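You operate a simulated robot arm through the tools that you are given. There is no shell and no other tool. Be economical: measure what you need, move in short steps, check, and stop when the job is done.

You run a simulated robot arm. Do the job below in one go: nothing can be reset, and whatever is moved stays where it is left.

TASK
Put the pink glass on the washer worktop. Open the end drawer, fetch the box that says "beef" from the table top and set it inside, then shut the drawer. Open the grill wall cupboard door, put the tea infuser on the table top away on the grill wall cupboard bottom shelf and shut the door again. Put the bottle labelled "milk" from the table top on the worktop beside the fridge and the bottle marked "Washing Up" on the fridge top. Do these in any order. Set down upright: pink glass, box, what you pick out.
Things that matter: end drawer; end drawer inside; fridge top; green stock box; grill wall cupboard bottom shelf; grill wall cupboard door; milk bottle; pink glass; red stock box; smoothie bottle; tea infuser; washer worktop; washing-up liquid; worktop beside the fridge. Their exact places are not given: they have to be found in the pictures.

It is judged by the outcome, as a careful person would: the job done as asked, and still so three seconds after it is handed in. It fails if anything else is knocked over, pushed out of place, dropped, spilled or broken.

THE ROBOT
A 7-joint arm with a two-finger gripper on a trunk, on a base that drives. Base frame: it is fixed to the floor where the robot stands at the start and does not move with it; the origin is under the middle of the robot, x ahead of it, y to its left, z up; the surface under the hand at the start is at about z = 750. Lengths are in mm, angles in degrees, forces in N, time in s.
With the tool pointing down near the work surface it reaches from about 380 to 780 mm from the robot's upright axis, wherever it stands. Its first joint turns from -143.0 to 143.0 degrees. Places, roughly: end drawer [-2000, 2400, 800]; end drawer inside [-2000, 2400, 700]; fridge top [700, 1600, 1600]; green stock box, red stock box [500, 250, 750]; grill wall cupboard bottom shelf (39x20 cm) [-2180, -1020, 1400]; grill wall cupboard door [-2000, -1000, 1700]; milk bottle, smoothie bottle, washing-up liquid [750, 750, 750]; pink glass (7x7x10 cm) [600, 200, 800]; tea infuser (4x4x13 cm) [700, 600, 800]; washer worktop [-2000, 300, 900]; worktop beside the fridge [700, 2100, 900]. Payload 2.45 kg.
The tool frame sits at the grasp point between the pads (the TCP): z along the fingers, y along the line on which they close. The tips reach 26 mm beyond it. The gripper opens to 96 mm. The gripper's body begins 69 mm behind the TCP.
Orientation is told as [roll, pitch, yaw] about the base's x, y, z axes, in that order, counted from this pose: with the fingers straight down and closing along the base's y, the tool's x points along the base's -x, its y along +y and its z along -z.

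THE INTERFACE
- The arm moves only by the tool arm_command. Its argument "targets" is a list of rows, each a list of 6 numbers: the shift along the tool's x, y, z in units of 200 mm (1.0 is 200 mm), then the turn, a rotation vector about the tool's x, y, z in units of 90 degrees (1.0 is 90 degrees). In form: [[dx, dy, dz, rx, ry, rz], ...]. A call has 1 to 20 rows; each row is the pose to reach, as a shift and turn from the pose commanded when the call began, along the tool's axes at that moment. "jaw" is the opening in per cent of the stroke, from 0 (shut) to 100 (fully open), set as the call begins (left out, the last holds). A call with a number of a shift or a turn outside -1 to 1 is refused whole. Each row takes 0.2 s and may step no farther than 50 mm and 8.6 degrees from the row before; otherwise, or with a gripper value out of range, the whole call is refused. A pose out of reach is approached as far as the arm can. The call stops where the force on the tool passes 40 N (or 10 N more than at its start, if that is more) or the arm is blocked; 0.2 s more then pass. The fingers move at their own pace and stop on an object; they squeeze with about 23 N. The grip force told is the motor's: it shows also when the fingers shut on nothing. Time passes only in rows, and 0.2 s behind the last, so rows that repeat a pose let the fingers close. It gives the time, the measured TCP pose, the force on the tool (base axes), the opening and the grip force at its end, in the units of the frame above (readings bear some noise), with the torque about the TCP (base axes, N m) and any sound that the robot's microphone picked up.
- Cameras (640 x 400 px; columns grow to the right, rows downward): "scene" is now at [20.7, 217.8, 1509.9]; the picture's right is [0.50, -0.86, 0.00], its down [-0.62, -0.36, -0.70] and it looks along [0.60, 0.35, -0.72] (base axes); focal length 260 px, centre (320, 200). "wrist" rides on the gripper at [82, 3, -98] in the tool frame; the picture's right is [-0.04, 1.00, 0.00], its down [-0.73, -0.03, -0.68] and it looks along [-0.68, -0.03, 0.73] (tool axes); focal length 256 px, centre (320, 200).
- grab_frame(camera): a new picture of that camera. The clock stands still meanwhile.
- raise_lower(by): slides the trunk up (or, below 0, down) by that many mm; the arm and the scene camera ride with it, the base frame stays. It gives what a move gives, with no picture.
- roll_base(legs): drives the robot by 1 to 6 legs, each [ahead, turn to the left] in mm and degrees, along the robot's own axes; the way and the turn of a leg run together, so that a leg with both is an arc; at most 1500 mm and 180 degrees a leg. The arm and the cameras ride along, it lands a little off, and it stops where it bumps. It gives what a move gives.
- aim_head(pan, tilt): turns the head with the scene camera to pan (to the left, within 155 degrees either way) and tilt (down, from -29 to 69), counted from straight ahead of the robot. It gives what a move gives.
- point_at(camera, pixels): for up to 12 pixels [column, row] of the newest picture of that camera ("zoom" is the newest enlarged one), the place [x, y, z] in the base frame of the surface seen there, good to about 3 mm, but the place of the scene camera against the robot may be out by one fixed shift of up to 12 mm in any direction. The clock stands still meanwhile.
- enlarge(camera, box): a new picture of the part [left, top, right, bottom] of that camera's present view, enlarged. The clock stands still meanwhile.
- hand_in(): hands the job in; it is judged then, once.

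Keep the steps short. Do not move on a guess: measure, check each grasp and each placing, and mend mistakes. In all there are 138 turns and 170 pictures (those below and enlarged ones count). Leave the gripper open and the arm clear of the work at the hand-in unless told otherwise, and finish with a single line.

The tools are called after ">>>" as a command line: name --pt "numbers of a row" for each row, then --argument value for the rest, lists and objects as JSON in quotes. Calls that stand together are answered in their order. arm_command: Moves the arm, as the interface text tells. Its arguments: {"type":"object","properties":{"targets":{"type":"array","items":{"type":"array","items":{"type":"number"}}},"jaw":{"type":"number"}},"required":["targets"]} The other tools are called the same way: raise_lower (by) slides the trunk up or down; roll_base (legs) drives the base; aim_head (pan, tilt) turns the head that bears the scene camera; grab_frame (camera) takes a picture; point_at (camera, pixels) gives the place of the surface under pixels of a picture; enlarge (camera, box) takes an enlarged picture of a part of a camera's view; hand_in () hands the job in.

At the start:

```text
time: 0.0
tool_pos: [471.0, 346.2, 1064.4]
tool_rot: [0.0, 0.0, 0.0]
wrist_force: [-0.9, 0.4, 0.2]
wrist_torque: [0.03, 0.0, 0.01]
opening: 96.0
finger_force: 0.0
trunk travel left (down, up): [-550.0, 90.0]
robot x, y, heading: [1.7, -1.5, 0.3]
head pan, tilt: [30.2, 45.8]
```

scene: 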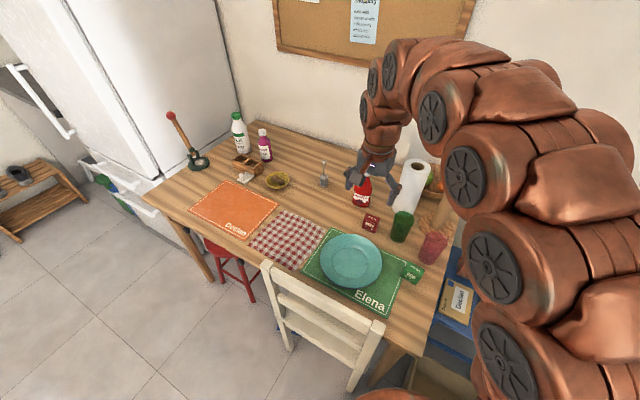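
wrist: 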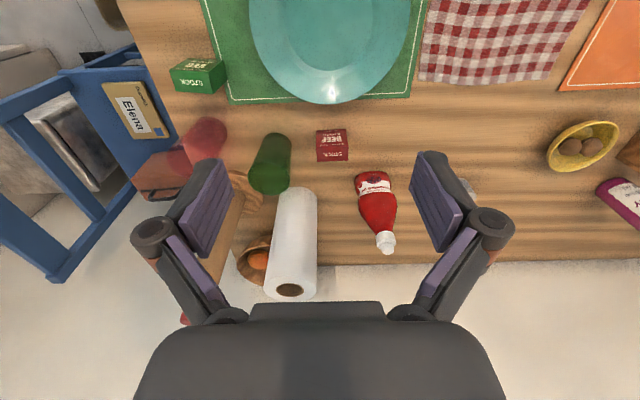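

I see the table with plate, glasses, boxes and bottles. First I enlarge the parts that matter to read the labels.

>>> enlarge --camera "scene" --box '[150, 90, 310, 190]'

>>> enlarge --camera "scene" --box '[300, 140, 460, 300]'

```text
4.00 times, centred on (230, 140) of scene
```

zoom: 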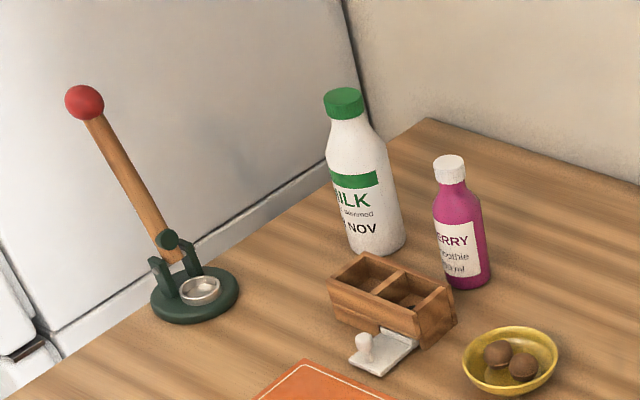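

```text
2.50 times, centred on (380, 220) of scene
```

zoom: 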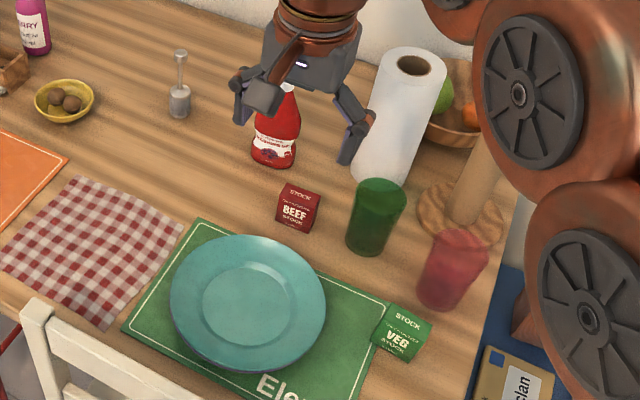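

The milk, smoothie, beef box, pink glass and infuser are found; I need the red bottle's label and a wider view.

>>> enlarge --camera "scene" --box '[340, 160, 390, 220]'

>>> enlarge --camera "wrist" --box '[330, 150, 430, 260]'

>>> point_at --camera "scene" --pixels '[[238, 115], [243, 150], [262, 131], [268, 158], [323, 163], [323, 185], [371, 218], [370, 228], [434, 235], [432, 260], [402, 213], [361, 200]]'

```text
6.67 times, centred on (365, 190) of scene
```

zoom: 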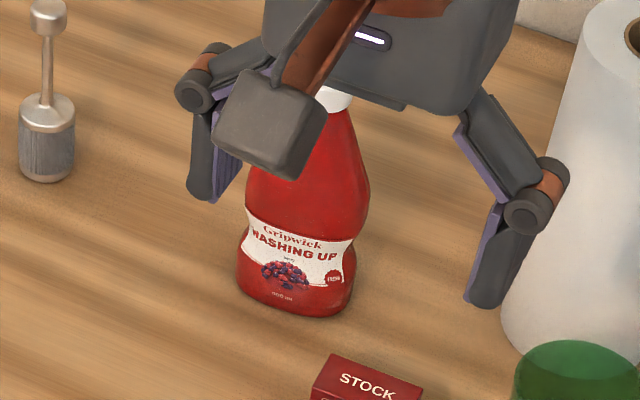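

```text
3.64 times, centred on (380, 205) of wrist
```

zoom: 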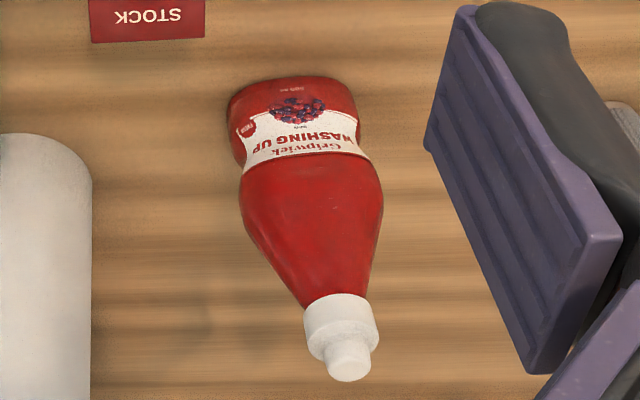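

```text
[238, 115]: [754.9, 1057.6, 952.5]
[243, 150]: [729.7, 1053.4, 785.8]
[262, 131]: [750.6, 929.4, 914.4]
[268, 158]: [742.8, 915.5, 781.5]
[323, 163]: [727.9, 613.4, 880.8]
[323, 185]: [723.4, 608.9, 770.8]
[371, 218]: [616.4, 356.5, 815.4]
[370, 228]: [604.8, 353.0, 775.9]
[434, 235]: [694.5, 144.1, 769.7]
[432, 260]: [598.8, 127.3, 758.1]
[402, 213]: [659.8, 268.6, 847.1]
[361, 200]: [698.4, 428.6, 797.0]
```

The red bottle is the washing-up liquid. Now I look around at the room: left, behind, right.

>>> aim_head --pan 75 --tilt 15

>>> grab_frame --camera "scene"

>>> aim_head --pan 145 --tilt 15

>>> grab_frame --camera "scene"

>>> aim_head --pan -145 --tilt 15

>>> grab_frame --camera "scene"

>>> aim_head --pan 20 --tilt 60

>>> grab_frame --camera "scene"

```text
time: 1.1
tool_pos: [472.3, 346.5, 1065.0]
tool_rot: [0.0, 0.0, 0.0]
wrist_force: [-0.1, 0.3, 0.8]
wrist_torque: [0.0, 0.0, 0.0]
opening: 96.2
finger_force: 0.0
trunk travel left (down, up): [-550.0, 90.0]
robot x, y, heading: [-1.8, 3.5, -0.1]
head pan, tilt: [75.0, 15.0]
```

```text
163 pictures are left
```

scene: 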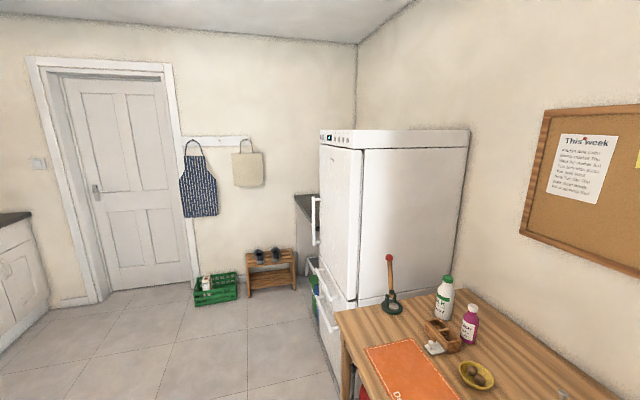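

```text
time: 2.5
tool_pos: [471.3, 345.9, 1064.5]
tool_rot: [0.1, 0.0, 0.0]
wrist_force: [0.8, 0.4, -0.6]
wrist_torque: [0.01, -0.04, 0.01]
opening: 96.0
finger_force: 0.1
trunk travel left (down, up): [-550.0, 90.0]
robot x, y, heading: [0.3, -4.8, -0.5]
head pan, tilt: [145.0, 15.0]
```

```text
162 pictures are left
```

scene: 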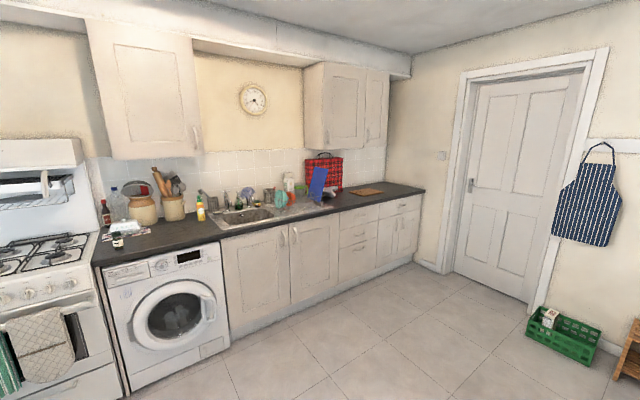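

```text
time: 6.5
tool_pos: [470.4, 346.8, 1064.7]
tool_rot: [0.0, 0.1, -0.1]
wrist_force: [0.4, 1.4, 0.7]
wrist_torque: [0.01, 0.03, -0.02]
opening: 95.8
finger_force: 0.1
trunk travel left (down, up): [-550.0, 90.0]
robot x, y, heading: [2.2, 3.3, 0.1]
head pan, tilt: [-145.0, 15.0]
```

```text
161 pictures are left
```

scene: 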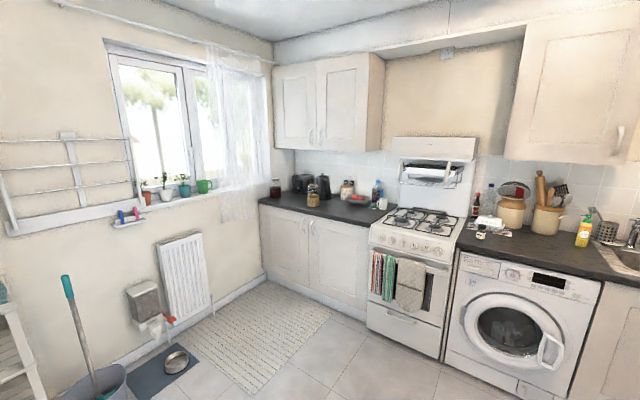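

```text
time: 9.0
tool_pos: [471.5, 346.9, 1065.8]
tool_rot: [0.0, 0.1, 0.0]
wrist_force: [-0.2, -0.1, 0.0]
wrist_torque: [-0.02, -0.02, 0.0]
opening: 96.0
finger_force: 0.0
trunk travel left (down, up): [-550.0, 90.0]
robot x, y, heading: [-5.3, -2.5, 0.3]
head pan, tilt: [20.0, 60.0]
```

```text
160 pictures are left
```

scene: 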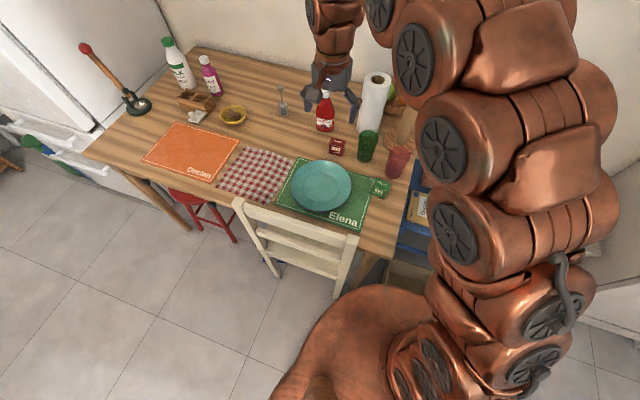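

The room is understood. I measure table edges, chair, the pieces and where the robot base stands.

>>> point_at --camera "scene" --pixels '[[88, 152], [187, 55], [355, 255], [240, 205], [360, 243], [300, 220], [275, 272], [395, 255], [380, 290], [398, 150], [395, 176], [400, 163]]'

>>> enlarge --camera "scene" --box '[310, 110, 430, 210]'

```text
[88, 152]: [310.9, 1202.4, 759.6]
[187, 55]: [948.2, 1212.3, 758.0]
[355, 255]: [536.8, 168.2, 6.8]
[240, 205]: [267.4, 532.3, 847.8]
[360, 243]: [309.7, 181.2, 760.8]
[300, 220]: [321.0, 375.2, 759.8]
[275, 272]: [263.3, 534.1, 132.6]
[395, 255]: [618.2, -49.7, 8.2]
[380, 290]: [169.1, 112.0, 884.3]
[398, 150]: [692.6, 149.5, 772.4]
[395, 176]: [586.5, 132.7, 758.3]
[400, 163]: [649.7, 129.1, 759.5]
```

```text
4.00 times, centred on (370, 160) of scene
```

zoom: 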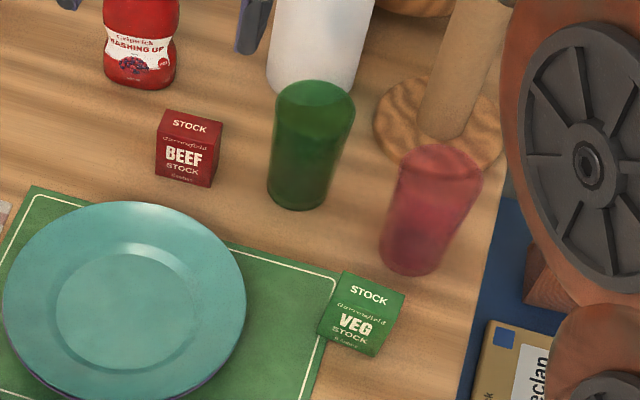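

Now the wrist camera (no shift) on the same things, to find the scene camera's shift and the objects' places.

>>> point_at --camera "wrist" --pixels '[[360, 120], [318, 131], [347, 131], [318, 152], [347, 152], [385, 243], [374, 180], [205, 140], [185, 150], [220, 160], [470, 190], [200, 70]]'

>>> enlarge --camera "wrist" --box '[120, 100, 360, 250]'

```text
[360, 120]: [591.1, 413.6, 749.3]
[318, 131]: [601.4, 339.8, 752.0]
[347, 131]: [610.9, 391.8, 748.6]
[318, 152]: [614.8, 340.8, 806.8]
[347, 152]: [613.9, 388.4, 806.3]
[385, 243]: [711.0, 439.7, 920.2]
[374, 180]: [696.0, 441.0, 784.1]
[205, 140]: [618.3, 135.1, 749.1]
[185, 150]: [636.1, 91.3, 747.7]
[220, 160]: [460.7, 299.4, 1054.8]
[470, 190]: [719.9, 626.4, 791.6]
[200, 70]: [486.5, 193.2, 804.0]
```

```text
2.67 times, centred on (240, 175) of wrist
```

zoom: 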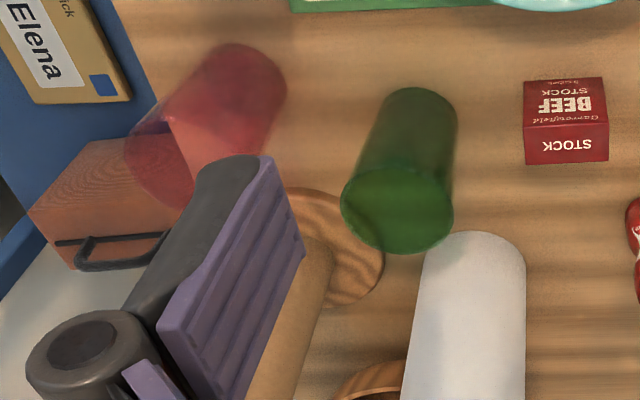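

Table is at z≈749; the scene camera reads about 10 mm high. The pink glass stands near (602,147). I move above it at the present height, staying high.

>>> arm_command --pt "-0.12 -0.2 0 0 0 0" --pt "-0.25 -0.4 0 0 0 0" --pt "-0.38 -0.6 0 0 0 0" --pt "-0.51 -0.8 0 0 0 0" --pt "-0.64 -0.98 0 0 0 0" --pt "-0.64 -0.98 0.2 0 0 0" --pt "-0.64 -0.98 0.4 0 0 0" --jaw 100

>>> grab_frame --camera "wrist"

```text
time: 10.6
tool_pos: [599.2, 149.2, 983.7]
tool_rot: [0.0, 0.0, 0.0]
wrist_force: [0.1, -0.9, -0.7]
wrist_torque: [0.02, -0.02, -0.01]
opening: 96.0
finger_force: 0.2
trunk travel left (down, up): [-550.0, 90.0]
robot x, y, heading: [-3.6, 2.3, -0.3]
head pan, tilt: [20.0, 60.0]
```

```text
157 pictures are left
```

wrist: 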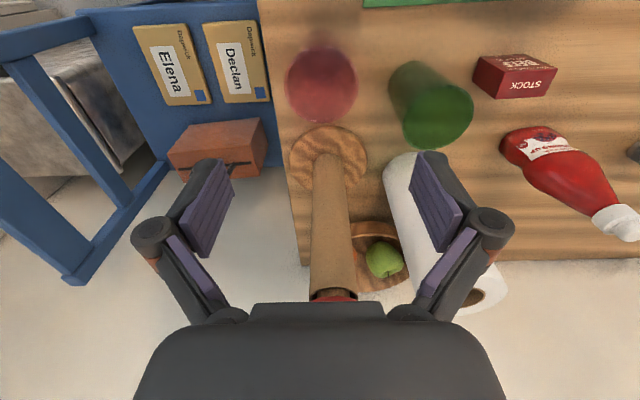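

The glass is centred just under the hand, at about (599,150), with the pole behind it at x≈745. I go down and close.

>>> arm_command --pt "0 0 0.2 0 0 0" --pt "0 0 0.4 0 0 0" --pt "0 0 0.6 0 0 0" --pt "0 0 0.83 0 0 0" --jaw 100

>>> arm_command --pt "0 0 0 0 0 0" --pt "0 0 0 0 0 0" --pt "0 0 0 0 0 0" --pt "0 0 0 0 0 0" --jaw 40

>>> grab_frame --camera "wrist"

```text
time: 11.6
tool_pos: [597.1, 149.7, 818.1]
tool_rot: [0.1, 0.0, 0.0]
wrist_force: [-0.1, 0.7, -1.1]
wrist_torque: [-0.01, 0.0, -0.02]
opening: 96.1
finger_force: 0.0
trunk travel left (down, up): [-550.0, 90.0]
robot x, y, heading: [0.4, 1.0, -0.0]
head pan, tilt: [20.0, 60.0]
```

```text
time: 12.6
tool_pos: [599.1, 150.3, 819.0]
tool_rot: [0.0, 0.0, -0.1]
wrist_force: [-0.2, 0.5, 0.4]
wrist_torque: [-0.01, 0.03, 0.02]
opening: 65.7
finger_force: 22.9
trunk travel left (down, up): [-550.0, 90.0]
robot x, y, heading: [0.5, 1.8, -0.0]
head pan, tilt: [20.0, 60.0]
```

```text
156 pictures are left
```

wrist: 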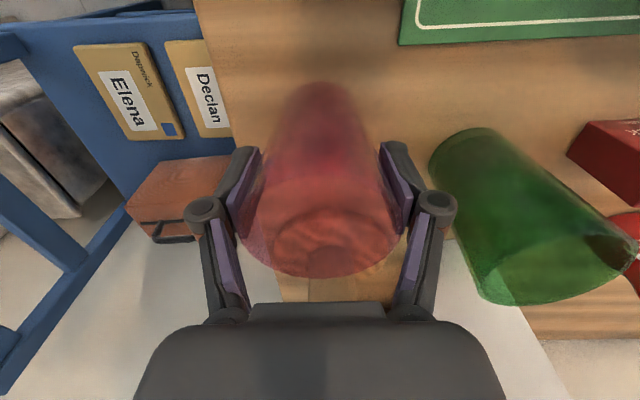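

Gripped (65.7 mm, 22.9 N). I lift and then draw the arm in.

>>> arm_command --pt "0 0 -0.1 0 0 0" --pt "0 0 -0.3 0 0 0" --pt "0 0 -0.5 0 0 0" --pt "0 0 -0.7 0 0 0" --pt "0 0 -0.95 0 0 0"

>>> arm_command --pt "0.1 -0.1 -0.1 0 0 0" --pt "0.3 -0.2 -0.2 0 0 0" --pt "0.5 -0.35 -0.3 0 0 0" --pt "0.7 -0.5 -0.35 0 0 0" --pt "0.9 -0.6 -0.35 0 0 0"

>>> roll_base --legs '[[0, 167], [950, 0], [0, 13]]'

>>> aim_head --pan 0 --tilt 35

>>> grab_frame --camera "scene"

```text
time: 13.8
tool_pos: [599.9, 150.5, 1007.8]
tool_rot: [0.0, 0.0, 0.0]
wrist_force: [0.5, 0.0, -1.7]
wrist_torque: [-0.01, 0.03, 0.01]
opening: 65.8
finger_force: 22.9
trunk travel left (down, up): [-550.0, 90.0]
robot x, y, heading: [1.1, -2.0, 0.1]
head pan, tilt: [20.0, 60.0]
```

```text
refused: row 3 steps farther than a row can; nothing moved
```

```text
time: 26.5
tool_pos: [-1532.0, 7.1, 1007.5]
tool_rot: [0.0, 0.1, -177.9]
wrist_force: [0.8, -0.1, -1.5]
wrist_torque: [-0.01, 0.01, -0.02]
opening: 65.5
finger_force: 22.7
trunk travel left (down, up): [-550.0, 90.0]
robot x, y, heading: [-937.7, 180.3, -178.1]
head pan, tilt: [20.0, 60.0]
```

```text
time: 27.4
tool_pos: [-1531.4, 6.9, 1008.0]
tool_rot: [0.0, 0.0, -178.0]
wrist_force: [0.2, 0.7, -2.7]
wrist_torque: [-0.01, -0.02, -0.03]
opening: 65.9
finger_force: 22.8
trunk travel left (down, up): [-550.0, 90.0]
robot x, y, heading: [-937.0, 179.8, -178.1]
head pan, tilt: [0.0, 35.0]
```

```text
155 pictures are left
```

scene: 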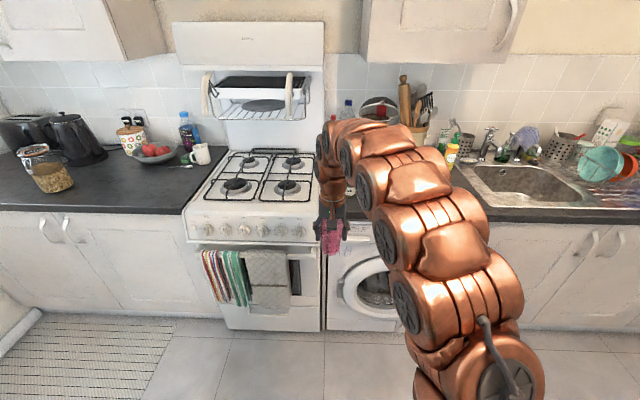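

The drive went well although the retract was refused. The arm hides the washer worktop in the scene view, so I use the wrist camera and measure the visible worktop edges.

>>> grab_frame --camera "wrist"

>>> point_at --camera "scene" --pixels '[[185, 210], [470, 200], [640, 218], [320, 240], [452, 150], [90, 195], [350, 290], [200, 155]]'

```text
154 pictures are left
```

wrist: 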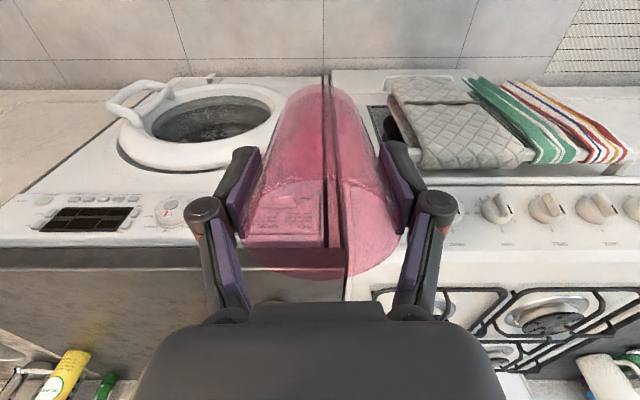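

```text
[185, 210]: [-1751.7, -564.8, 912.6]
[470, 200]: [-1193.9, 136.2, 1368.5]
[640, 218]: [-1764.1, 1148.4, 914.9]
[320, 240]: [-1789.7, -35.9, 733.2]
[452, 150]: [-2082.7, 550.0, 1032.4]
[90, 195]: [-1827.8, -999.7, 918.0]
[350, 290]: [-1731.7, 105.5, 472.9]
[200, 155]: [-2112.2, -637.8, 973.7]
```

Worktop front edge x≈-1755, top ≈ 905; the washer spans y≈10…600. I raise the hand and swing it to y≈207, then look with the wrist.

>>> arm_command --pt "0 -0.1 -0.2 0 0 0" --pt "0 -0.28 -0.34 0 0 0" --pt "0 -0.46 -0.48 0 0 0" --pt "0 -0.64 -0.6 0 0 0" --pt "0 -0.82 -0.7 0 0 0" --pt "0 -1.0 -0.8 0 0 0"

>>> grab_frame --camera "wrist"

>>> grab_frame --camera "scene"

```text
time: 28.8
tool_pos: [-1539.1, 207.2, 1168.4]
tool_rot: [0.0, 0.0, -177.9]
wrist_force: [0.6, 0.3, -1.9]
wrist_torque: [0.03, -0.02, -0.01]
opening: 65.4
finger_force: 23.1
trunk travel left (down, up): [-550.0, 90.0]
robot x, y, heading: [-938.1, 176.5, -177.7]
head pan, tilt: [0.0, 35.0]
```

```text
153 pictures are left
```

wrist: 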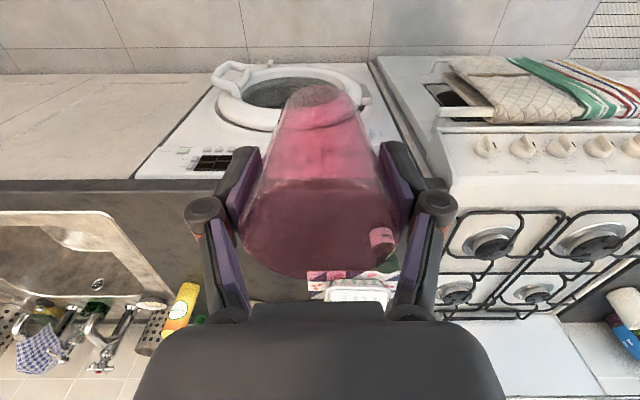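

```text
152 pictures are left
```

scene: 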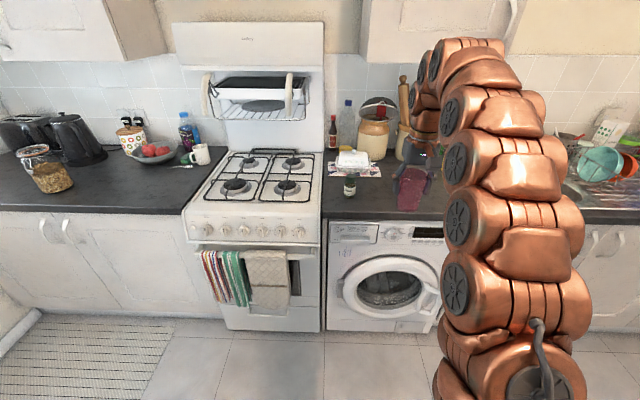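

I see the jar and butter dish at the left of the washer worktop; the area right of it up to the sink looks clear. I measure it.

>>> point_at --camera "wrist" --pixels '[[200, 188], [165, 285], [190, 250], [225, 280], [180, 300], [270, 290]]'

>>> point_at --camera "scene" --pixels '[[350, 190], [330, 172], [382, 175], [390, 195], [390, 205], [425, 208], [440, 205], [375, 140]]'

```text
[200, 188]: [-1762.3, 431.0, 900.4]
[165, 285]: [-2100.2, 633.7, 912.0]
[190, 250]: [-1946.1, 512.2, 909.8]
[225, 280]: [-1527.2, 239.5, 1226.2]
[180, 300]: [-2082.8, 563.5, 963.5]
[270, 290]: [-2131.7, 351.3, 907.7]
```

```text
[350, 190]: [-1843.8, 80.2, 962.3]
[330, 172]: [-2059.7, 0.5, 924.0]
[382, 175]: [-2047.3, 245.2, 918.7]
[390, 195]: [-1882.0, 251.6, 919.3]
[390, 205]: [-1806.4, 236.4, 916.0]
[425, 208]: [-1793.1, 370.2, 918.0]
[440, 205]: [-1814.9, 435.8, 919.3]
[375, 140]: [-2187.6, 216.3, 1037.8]
```

Worktop z≈908; clear around (-1880,340). I drive 270 mm ahead.

>>> roll_base --legs '[[270, 0]]'

```text
time: 30.7
tool_pos: [-1806.8, 197.3, 1168.5]
tool_rot: [-0.1, 0.0, -177.9]
wrist_force: [0.7, 0.1, -1.7]
wrist_torque: [0.0, 0.02, 0.03]
opening: 65.9
finger_force: 22.8
trunk travel left (down, up): [-550.0, 90.0]
robot x, y, heading: [-1206.7, 169.9, -178.3]
head pan, tilt: [0.0, 35.0]
```

I move the glass over (-1877,337) and lower it to about 3 mm above the surface, then check.

>>> arm_command --pt "-0.08 -0.18 0 0 0 0" --pt "-0.16 -0.36 0 0 0 0" --pt "-0.24 -0.54 0 0 0 0" --pt "-0.325 -0.71 0.05 0 0 0" --pt "-0.325 -0.71 0.25 0 0 0" --pt "-0.325 -0.71 0.45 0 0 0" --pt "-0.325 -0.71 0.65 0 0 0" --pt "-0.325 -0.71 0.82 0 0 0" --pt "-0.325 -0.71 0.92 0 0 0"

>>> grab_frame --camera "wrist"

```text
time: 32.7
tool_pos: [-1878.3, 334.8, 982.9]
tool_rot: [0.0, 0.0, -178.0]
wrist_force: [-0.9, 1.1, -1.9]
wrist_torque: [-0.03, 0.01, -0.03]
opening: 66.0
finger_force: 22.8
out of reach, approached as far as the arm can: row 2, 3, 4, 5
trunk travel left (down, up): [-550.0, 90.0]
robot x, y, heading: [-1208.1, 173.3, -177.9]
head pan, tilt: [0.0, 35.0]
```

```text
151 pictures are left
```

wrist: 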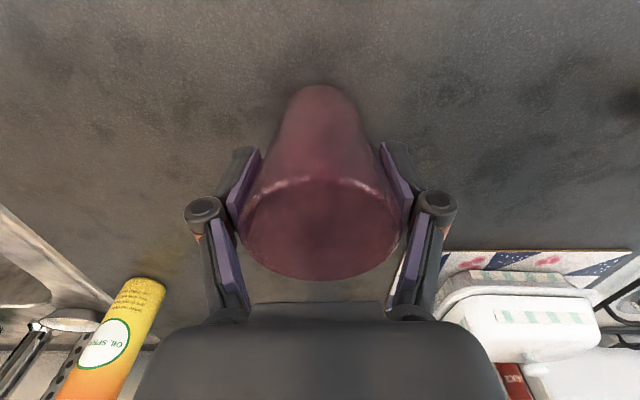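

Over a clear spot. I lower gently in small steps, watching the force.

>>> arm_command --pt "0 0 0.01 0 0 0" --pt "0 0 0.02 0 0 0" --pt "0 0 0.025 0 0 0"

```text
time: 33.5
tool_pos: [-1878.6, 337.1, 978.3]
tool_rot: [0.0, 0.0, -177.9]
wrist_force: [-0.4, -0.7, -2.2]
wrist_torque: [-0.01, -0.03, 0.01]
opening: 65.7
finger_force: 23.1
trunk travel left (down, up): [-550.0, 90.0]
robot x, y, heading: [-1204.8, 169.4, -178.0]
head pan, tilt: [0.0, 35.0]
```

>>> arm_command --pt "0 0 0.005 0 0 0" --pt "0 0 0.01 0 0 0" --pt "0 0 0.015 0 0 0" --pt "0 0 0.02 0 0 0"

```text
time: 34.5
tool_pos: [-1878.6, 336.3, 976.4]
tool_rot: [0.0, -0.1, -177.9]
wrist_force: [-2.7, 1.4, 13.9]
wrist_torque: [0.0, 0.07, -0.06]
opening: 65.8
finger_force: 23.3
trunk travel left (down, up): [-550.0, 90.0]
robot x, y, heading: [-1207.1, 172.6, -178.1]
head pan, tilt: [0.0, 35.0]
```

Contact (13.9 N). I open and rise.

>>> arm_command --pt "0 0 -0.005 0 0 0" --pt "0 0 -0.005 0 0 0" --pt "0 0 -0.005 0 0 0" --pt "0 0 -0.005 0 0 0" --jaw 100

>>> arm_command --pt "0 0 -0.1 0 0 0" --pt "0 0 -0.3 0 0 0" --pt "0 0 -0.5 0 0 0" --pt "0.15 0.15 -0.6 0 0 0" --pt "0.3 0.3 -0.7 0 0 0" --pt "0.5 0.4 -0.75 0 0 0" --pt "0.7 0.5 -0.8 0 0 0" --pt "0.9 0.6 -0.8 0 0 0"

>>> grab_frame --camera "wrist"

```text
time: 35.5
tool_pos: [-1879.0, 336.2, 975.7]
tool_rot: [0.1, 0.0, -177.9]
wrist_force: [0.0, 0.0, 0.6]
wrist_torque: [-0.02, 0.02, 0.02]
opening: 96.2
finger_force: 0.0
trunk travel left (down, up): [-550.0, 90.0]
robot x, y, heading: [-1206.5, 172.8, -177.9]
head pan, tilt: [0.0, 35.0]
```

```text
time: 37.3
tool_pos: [-1693.2, 222.0, 1136.0]
tool_rot: [0.0, 0.0, -177.9]
wrist_force: [-0.5, 0.3, 0.6]
wrist_torque: [-0.03, -0.07, -0.03]
opening: 96.0
finger_force: 0.2
trunk travel left (down, up): [-550.0, 90.0]
robot x, y, heading: [-1207.2, 170.2, -177.8]
head pan, tilt: [0.0, 35.0]
```

```text
150 pictures are left
```

wrist: 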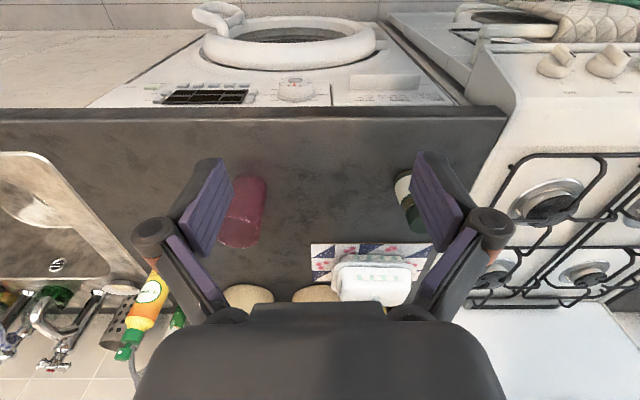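

The glass stands upright on the washer worktop. While the hand is empty I look at the grill wall cupboard: head turned left with level tilt.

>>> aim_head --pan 50 --tilt 10

>>> grab_frame --camera "scene"

>>> aim_head --pan 70 --tilt 50

>>> grab_frame --camera "scene"

>>> point_at --camera "scene" --pixels '[[320, 200], [320, 300], [320, 100], [200, 150], [450, 100], [450, 200]]'

```text
time: 38.5
tool_pos: [-1695.4, 222.2, 1135.6]
tool_rot: [-0.1, 0.0, -177.9]
wrist_force: [0.3, 0.5, 0.5]
wrist_torque: [-0.01, -0.02, 0.02]
opening: 95.8
finger_force: 0.1
trunk travel left (down, up): [-550.0, 90.0]
robot x, y, heading: [-1204.8, 171.5, -177.9]
head pan, tilt: [50.0, 10.0]
```

```text
149 pictures are left
```

scene: 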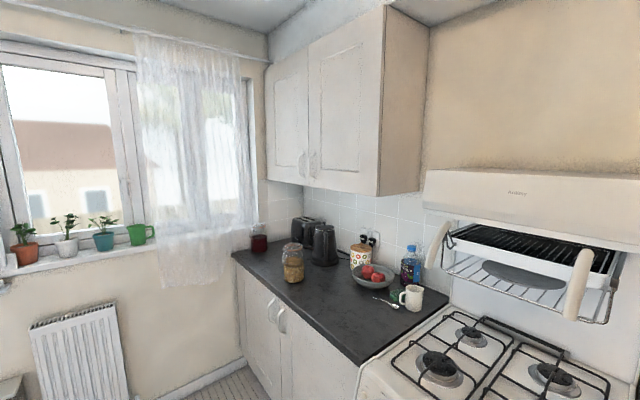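

```text
time: 39.6
tool_pos: [-1694.1, 222.8, 1136.7]
tool_rot: [0.0, 0.0, -177.9]
wrist_force: [0.1, -0.5, 0.1]
wrist_torque: [-0.03, -0.02, 0.0]
opening: 95.8
finger_force: 0.0
trunk travel left (down, up): [-550.0, 90.0]
robot x, y, heading: [-1208.9, 170.0, -177.6]
head pan, tilt: [70.0, 50.0]
```

```text
148 pictures are left
```

scene: 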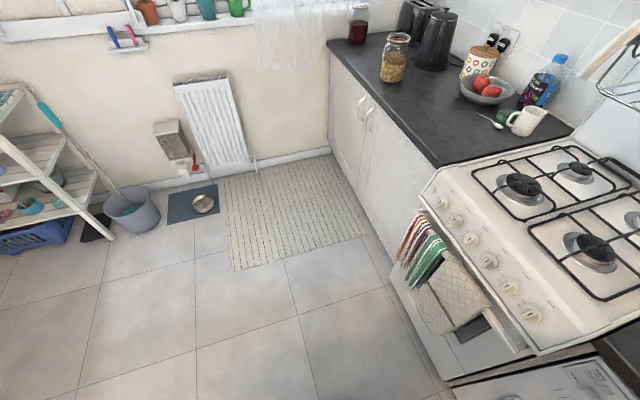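

```text
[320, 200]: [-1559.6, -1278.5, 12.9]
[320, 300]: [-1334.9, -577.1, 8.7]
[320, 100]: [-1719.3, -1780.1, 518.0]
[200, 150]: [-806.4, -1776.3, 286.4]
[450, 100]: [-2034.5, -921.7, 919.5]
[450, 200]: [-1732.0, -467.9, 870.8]
```

The mat is flat on the floor. I drive backwards to stand before the cupboard (x≈-1320,y≈-940), then view it.

>>> roll_base --legs '[[0, -98], [-1120, 0], [0, 96]]'

>>> aim_head --pan 0 --tilt -5

>>> grab_frame --camera "scene"

```text
time: 53.5
tool_pos: [-1815.7, -863.2, 1137.7]
tool_rot: [0.1, 0.0, 179.1]
wrist_force: [-1.0, -0.6, 0.1]
wrist_torque: [-0.04, 0.0, 0.03]
opening: 95.9
finger_force: 0.0
trunk travel left (down, up): [-550.0, 90.0]
robot x, y, heading: [-1333.8, -947.2, 179.4]
head pan, tilt: [70.0, 50.0]
```

```text
time: 54.9
tool_pos: [-1816.2, -880.3, 1137.1]
tool_rot: [-0.8, -0.1, 179.1]
wrist_force: [0.5, -0.4, 0.2]
wrist_torque: [0.0, 0.0, 0.0]
opening: 95.9
finger_force: 0.0
trunk travel left (down, up): [-550.0, 90.0]
robot x, y, heading: [-1335.2, -941.9, 179.3]
head pan, tilt: [0.0, -5.0]
```

```text
147 pictures are left
```

scene: 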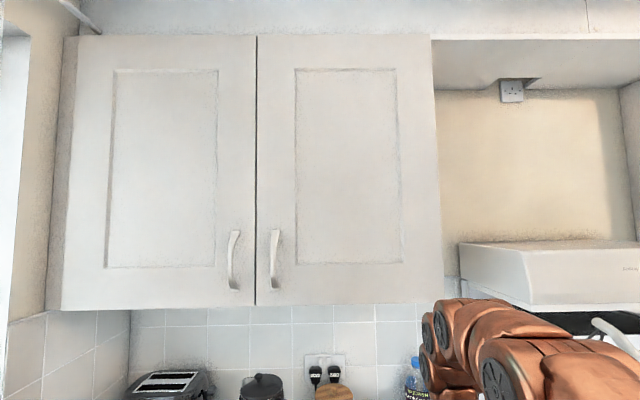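

I see the right-hand door (px 258–440) with its handle at (275,258). I measure it.

>>> point_at --camera "scene" --pixels '[[276, 233], [279, 258], [274, 286], [262, 298], [255, 298], [438, 298], [432, 42], [265, 45], [350, 170], [290, 258]]'

>>> enlarge --camera "scene" --box '[210, 210, 330, 310]'

>>> grab_frame --camera "wrist"

```text
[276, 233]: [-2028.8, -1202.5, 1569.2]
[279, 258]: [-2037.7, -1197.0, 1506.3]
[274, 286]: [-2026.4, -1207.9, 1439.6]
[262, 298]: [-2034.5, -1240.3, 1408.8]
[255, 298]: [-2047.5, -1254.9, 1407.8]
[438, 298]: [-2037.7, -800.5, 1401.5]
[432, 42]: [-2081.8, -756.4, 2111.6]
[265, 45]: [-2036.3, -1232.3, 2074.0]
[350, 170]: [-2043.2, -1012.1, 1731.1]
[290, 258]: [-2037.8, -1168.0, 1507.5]
```

```text
4.00 times, centred on (270, 260) of scene
```

zoom: 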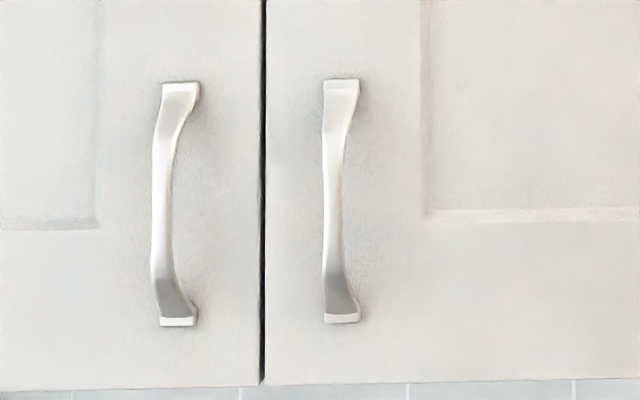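

```text
145 pictures are left
```

wrist: 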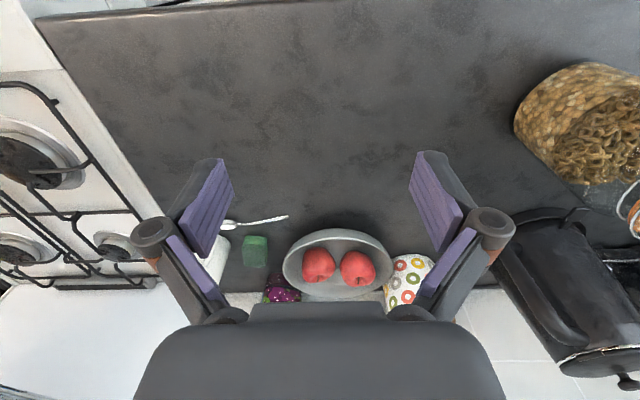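

Door: y −1245…−797 with its hinge to the right, z from 1400; handle at y≈-1203, z≈1495. I raise the hand and pitch it to point at the door, keeping back from it.

>>> arm_command --pt "0.05 0.08 -0.08 0 -0.085 0" --pt "0.1 0.16 -0.16 0 -0.17 0" --pt "0.15 0.24 -0.24 0 -0.255 0" --pt "0.15 0.32 -0.32 0 -0.34 0" --pt "0.15 0.4 -0.4 0 -0.425 0" --pt "0.15 0.5 -0.5 0 -0.51 0" --pt "0.15 0.6 -0.6 0 -0.595 0" --pt "0.15 0.7 -0.7 0 -0.68 0" --pt "0.15 0.8 -0.8 0 -0.765 0" --pt "0.15 0.88 -0.88 0 -0.85 0" --pt "0.15 0.95 -0.95 0 -0.93 0" --pt "0.15 1.0 -1.0 0 -1.0 0" --jaw 100

```text
time: 57.5
tool_pos: [-1763.4, -1163.3, 1248.4]
tool_rot: [45.5, -61.1, 146.9]
wrist_force: [0.7, 0.9, 0.2]
wrist_torque: [0.01, -0.01, 0.01]
opening: 96.3
finger_force: 0.1
trunk travel left (down, up): [-550.0, 90.0]
robot x, y, heading: [-1330.9, -945.7, 179.1]
head pan, tilt: [0.0, -5.0]
stopped in row 12: the arm was blocked; the commanded pose is now the measured one
```

The arm was blocked and twisted. I look before doing more.

>>> aim_head --pan 10 --tilt 40

>>> grab_frame --camera "scene"

>>> grab_frame --camera "wrist"

```text
time: 58.6
tool_pos: [-1762.7, -1171.6, 1250.9]
tool_rot: [46.3, -60.6, 146.9]
wrist_force: [0.2, 0.3, -0.1]
wrist_torque: [0.0, 0.02, -0.02]
opening: 96.2
finger_force: 0.1
trunk travel left (down, up): [-550.0, 90.0]
robot x, y, heading: [-1331.0, -942.3, 179.1]
head pan, tilt: [10.0, 40.0]
```

```text
144 pictures are left
```

scene: 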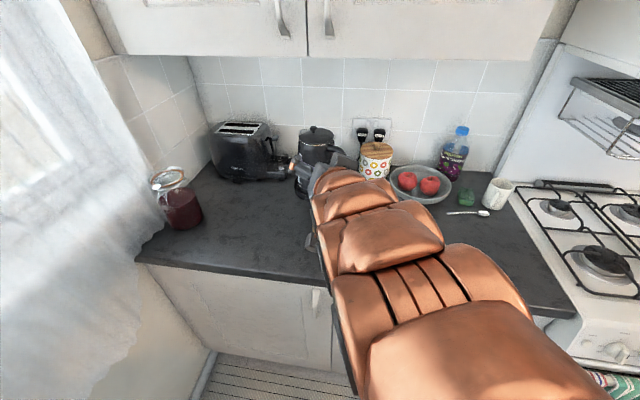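

```text
143 pictures are left
```

wrist: 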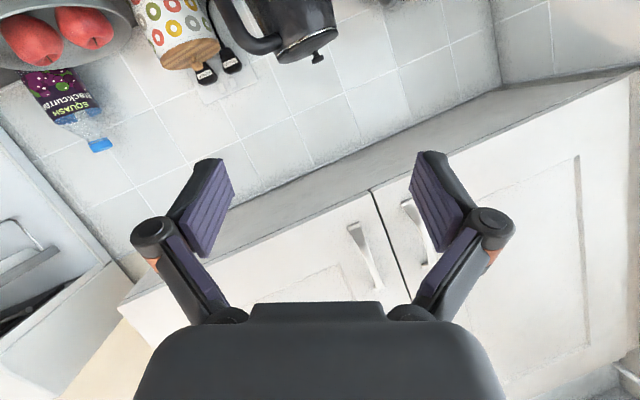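

The straight wrist is a singular pose; I should pitch in the robot's own radial plane. I raise the trunk by 90, then bring the tool straight ahead of the robot with a 45° tilt.

>>> raise_lower --by 90

>>> arm_command --pt "-0.06 -0.188 -0.036 0.041 0.049 -0.027" --pt "-0.12 -0.376 -0.072 0.082 0.098 -0.054" --pt "-0.18 -0.564 -0.108 0.122 0.146 -0.082" --pt "-0.24 -0.752 -0.144 0.163 0.195 -0.109" --pt "-0.3 -0.94 -0.18 0.204 0.244 -0.136"

```text
time: 59.9
tool_pos: [-1761.8, -1171.7, 1336.8]
tool_rot: [46.2, -59.8, 147.3]
wrist_force: [1.1, 0.0, 0.0]
wrist_torque: [-0.05, -0.02, 0.0]
opening: 96.0
finger_force: 0.1
trunk travel left (down, up): [-640.0, 0.0]
robot x, y, heading: [-1331.2, -940.8, 179.4]
head pan, tilt: [10.0, 40.0]
```

```text
time: 61.0
tool_pos: [-1783.4, -956.2, 1361.5]
tool_rot: [-5.3, -48.3, -177.9]
wrist_force: [0.1, -0.7, 1.4]
wrist_torque: [0.0, 0.0, 0.03]
opening: 96.2
finger_force: 0.1
trunk travel left (down, up): [-640.0, 0.0]
robot x, y, heading: [-1330.9, -943.4, 179.3]
head pan, tilt: [10.0, 40.0]
```

Good: tilt 48°, straight ahead. Now I move the base 255 mm sideways so that the handle is dead ahead.

>>> roll_base --legs '[[0, -90], [-255, 0], [0, 90.5]]'

>>> grab_frame --camera "wrist"

```text
time: 70.5
tool_pos: [-1779.3, -1235.9, 1361.4]
tool_rot: [-5.3, -48.1, -175.3]
wrist_force: [0.5, -0.1, 1.0]
wrist_torque: [0.02, -0.03, 0.0]
opening: 96.0
finger_force: 0.2
trunk travel left (down, up): [-640.0, 0.0]
robot x, y, heading: [-1330.1, -1195.9, -178.3]
head pan, tilt: [10.0, 40.0]
```

```text
142 pictures are left
```

wrist: 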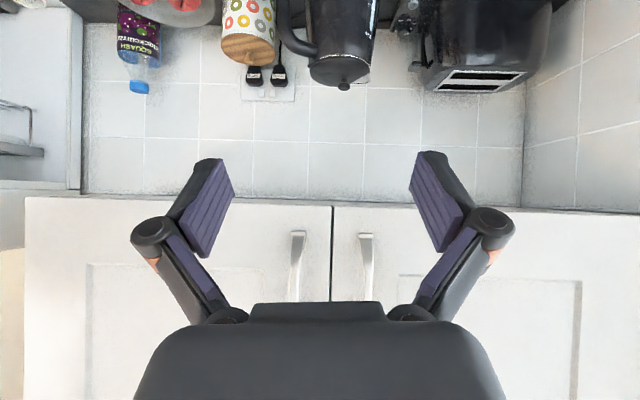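

In the wrist view (flipped), my door's handle is the left one at (298,262). I measure it with this camera.

>>> point_at --camera "wrist" --pixels '[[298, 233], [297, 250], [296, 265], [295, 290], [285, 265], [310, 265], [332, 210], [320, 206]]'

>>> enlarge --camera "wrist" --box '[260, 200, 380, 310]'

```text
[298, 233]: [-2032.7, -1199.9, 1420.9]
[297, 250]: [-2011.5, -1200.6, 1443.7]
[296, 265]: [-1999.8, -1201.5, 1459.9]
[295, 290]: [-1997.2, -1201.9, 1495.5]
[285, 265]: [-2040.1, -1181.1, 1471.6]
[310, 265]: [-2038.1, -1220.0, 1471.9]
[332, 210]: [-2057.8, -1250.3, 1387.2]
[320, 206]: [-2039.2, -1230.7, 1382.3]
```

```text
3.64 times, centred on (320, 255) of wrist
```

zoom: 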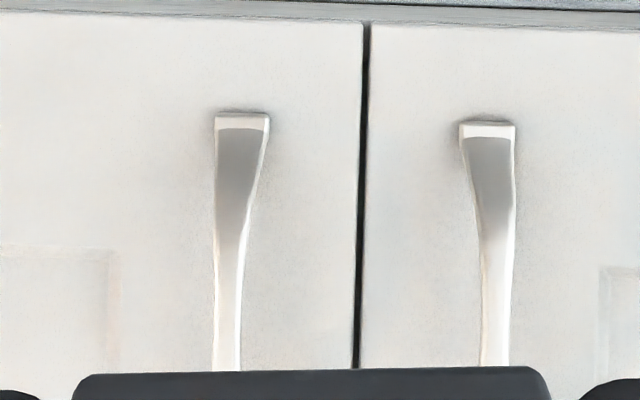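

Handle bar: front x≈-1997, y≈-1201, z 1425–1555; door face x≈-2039. I go to a pre-grasp 100 mm in front of it.

>>> arm_command --pt "-0.2 -0.054 0.024 0 0 0.013" --pt "-0.4 -0.108 0.048 0 0 0.026" --pt "-0.6 -0.161 0.071 0 0 0.04" --pt "-0.8 -0.215 0.095 0 0 0.053" --jaw 60

>>> grab_frame --camera "wrist"

```text
time: 71.5
tool_pos: [-1901.0, -1200.9, 1466.9]
tool_rot: [-0.1, -48.4, 177.5]
wrist_force: [-0.2, -0.2, 0.1]
wrist_torque: [0.03, -0.02, 0.03]
opening: 57.6
finger_force: 0.0
trunk travel left (down, up): [-640.0, 0.0]
robot x, y, heading: [-1325.6, -1195.9, -178.3]
head pan, tilt: [10.0, 40.0]
```

```text
140 pictures are left
```

wrist: 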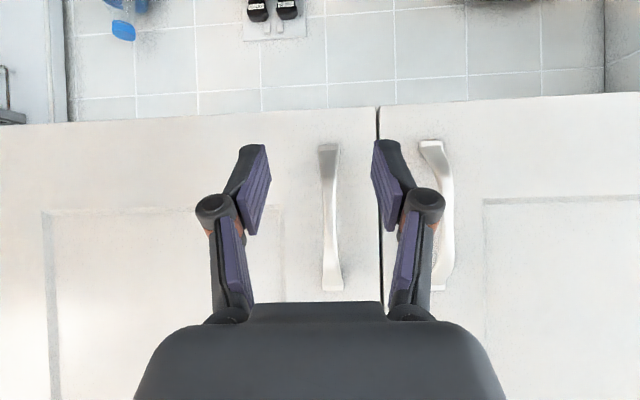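

Aligned. I advance 105 mm horizontally so that the bar lies between the pads, then close.

>>> arm_command --pt "-0.116 0.008 0.13 0 0 0" --pt "-0.233 0.015 0.261 0 0 0" --pt "-0.3 0.02 0.336 0 0 0" --pt "-0.346 0.023 0.388 0 0 0"

>>> grab_frame --camera "wrist"

```text
time: 72.5
tool_pos: [-2006.4, -1201.5, 1466.4]
tool_rot: [0.0, -48.4, 177.4]
wrist_force: [-0.9, 0.0, 0.3]
wrist_torque: [-0.01, 0.0, 0.02]
opening: 57.6
finger_force: 0.1
trunk travel left (down, up): [-640.0, 0.0]
robot x, y, heading: [-1328.3, -1192.9, -178.1]
head pan, tilt: [10.0, 40.0]
```

```text
139 pictures are left
```

wrist: 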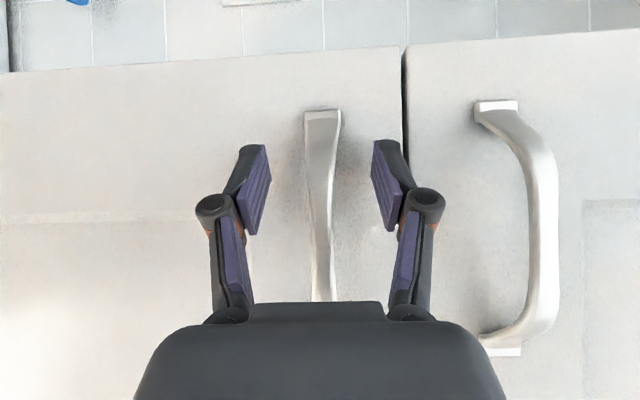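

The bar is between the pads. I close on it, then pull along the door's arc (hinge at y≈-797, radius ≈405), turning with it.

>>> arm_command --pt "0 0 0 0 0 0" --pt "0 0 0 0 0 0" --pt "0 0 0 0 0 0" --pt "0 0 0 0 0 0" --jaw 0

>>> arm_command --pt "0.058 -0.012 -0.065 -0.021 0 -0.018" --pt "0.116 -0.03 -0.13 -0.042 0 -0.037" --pt "0.23 -0.074 -0.258 -0.083 0 -0.074" --pt "0.34 -0.134 -0.383 -0.125 0 -0.111" --pt "0.447 -0.208 -0.503 -0.166 0 -0.148" --pt "0.549 -0.295 -0.617 -0.208 0 -0.184" --pt "0.646 -0.396 -0.726 -0.249 0 -0.221"

>>> grab_frame --camera "wrist"

```text
time: 73.5
tool_pos: [-2004.9, -1201.6, 1466.1]
tool_rot: [0.0, -48.3, 177.6]
wrist_force: [-0.8, -2.7, -0.9]
wrist_torque: [-0.38, -0.01, 0.45]
opening: 9.3
finger_force: 36.7
trunk travel left (down, up): [-640.0, 0.0]
robot x, y, heading: [-1327.4, -1194.5, -178.2]
head pan, tilt: [10.0, 40.0]
```

```text
time: 75.1
tool_pos: [-1805.2, -1132.4, 1466.5]
tool_rot: [0.1, -48.2, -152.2]
wrist_force: [9.4, -18.2, -7.3]
wrist_torque: [-0.59, -0.13, 0.33]
opening: 9.1
finger_force: 36.8
trunk travel left (down, up): [-640.0, 0.0]
robot x, y, heading: [-1327.9, -1200.3, -178.0]
head pan, tilt: [10.0, 40.0]
```

```text
138 pictures are left
```

wrist: 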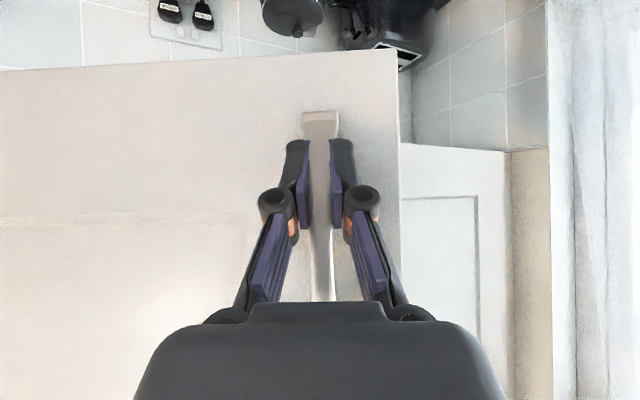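

The door is open by about 30° and the grip holds. I go on along the arc by another 30°.

>>> arm_command --pt "0.12 -0.014 -0.134 -0.041 0 -0.037" --pt "0.236 -0.06 -0.264 -0.083 0 -0.074" --pt "0.349 -0.12 -0.39 -0.124 0 -0.111" --pt "0.458 -0.195 -0.512 -0.166 0 -0.148" --pt "0.562 -0.284 -0.628 -0.207 0 -0.185" --pt "0.661 -0.385 -0.739 -0.2485 0 -0.222"

>>> grab_frame --camera "wrist"

```text
time: 75.8
tool_pos: [-1739.9, -1078.9, 1465.2]
tool_rot: [0.0, -48.5, -140.6]
wrist_force: [5.1, -7.9, 16.6]
wrist_torque: [-0.99, 0.48, 0.32]
opening: 9.3
finger_force: 36.7
trunk travel left (down, up): [-640.0, 0.0]
robot x, y, heading: [-1329.1, -1202.0, -178.2]
head pan, tilt: [10.0, 40.0]
stopped in row 3: the force on the tool passed its limit at 43 N (the readings are from after the stop); the commanded pose is now the measured one
```

```text
137 pictures are left
```

wrist: 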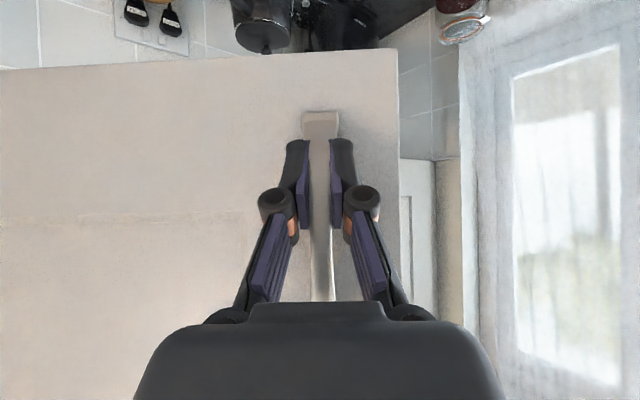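

About 42° open; the arm is at an awkward limit there. I let go, withdraw along the fingers, and back the base by 180 mm to get room for pushing the door from inside.

>>> arm_command --pt "0 0 0 0 0 0" --pt "0 0 0 0 0 0" --pt "0 0 -0.1 0 0 0" --pt "0 0 -0.3 0 0 0" --pt "0 0 -0.5 0 0 0" --jaw 50

>>> roll_base --legs '[[-180, 0]]'

>>> grab_frame --camera "wrist"

```text
time: 77.0
tool_pos: [-1675.4, -1018.2, 1525.3]
tool_rot: [0.1, -48.6, -143.4]
wrist_force: [0.6, -4.4, 3.7]
wrist_torque: [0.35, -0.13, -0.16]
opening: 48.3
finger_force: 0.5
out of reach, approached as far as the arm can: row 5
trunk travel left (down, up): [-640.0, 0.0]
robot x, y, heading: [-1327.0, -1197.3, -178.0]
head pan, tilt: [10.0, 40.0]
```

```text
time: 78.5
tool_pos: [-1508.4, -1028.8, 1522.3]
tool_rot: [0.2, -48.1, -140.8]
wrist_force: [-0.2, 0.4, -0.9]
wrist_torque: [-0.02, -0.01, 0.03]
opening: 48.1
finger_force: 0.0
trunk travel left (down, up): [-640.0, 0.0]
robot x, y, heading: [-1147.4, -1193.4, -178.2]
head pan, tilt: [10.0, 40.0]
```

```text
136 pictures are left
```

wrist: 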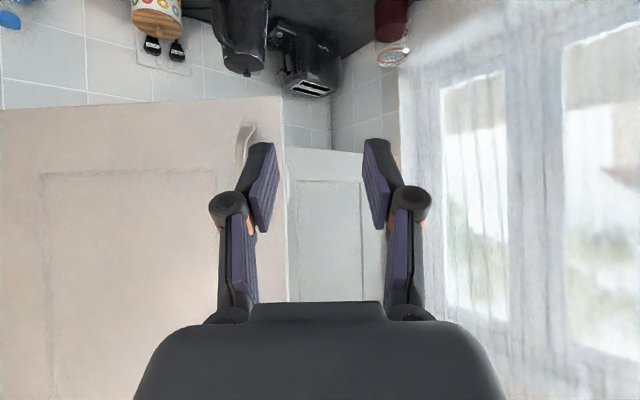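

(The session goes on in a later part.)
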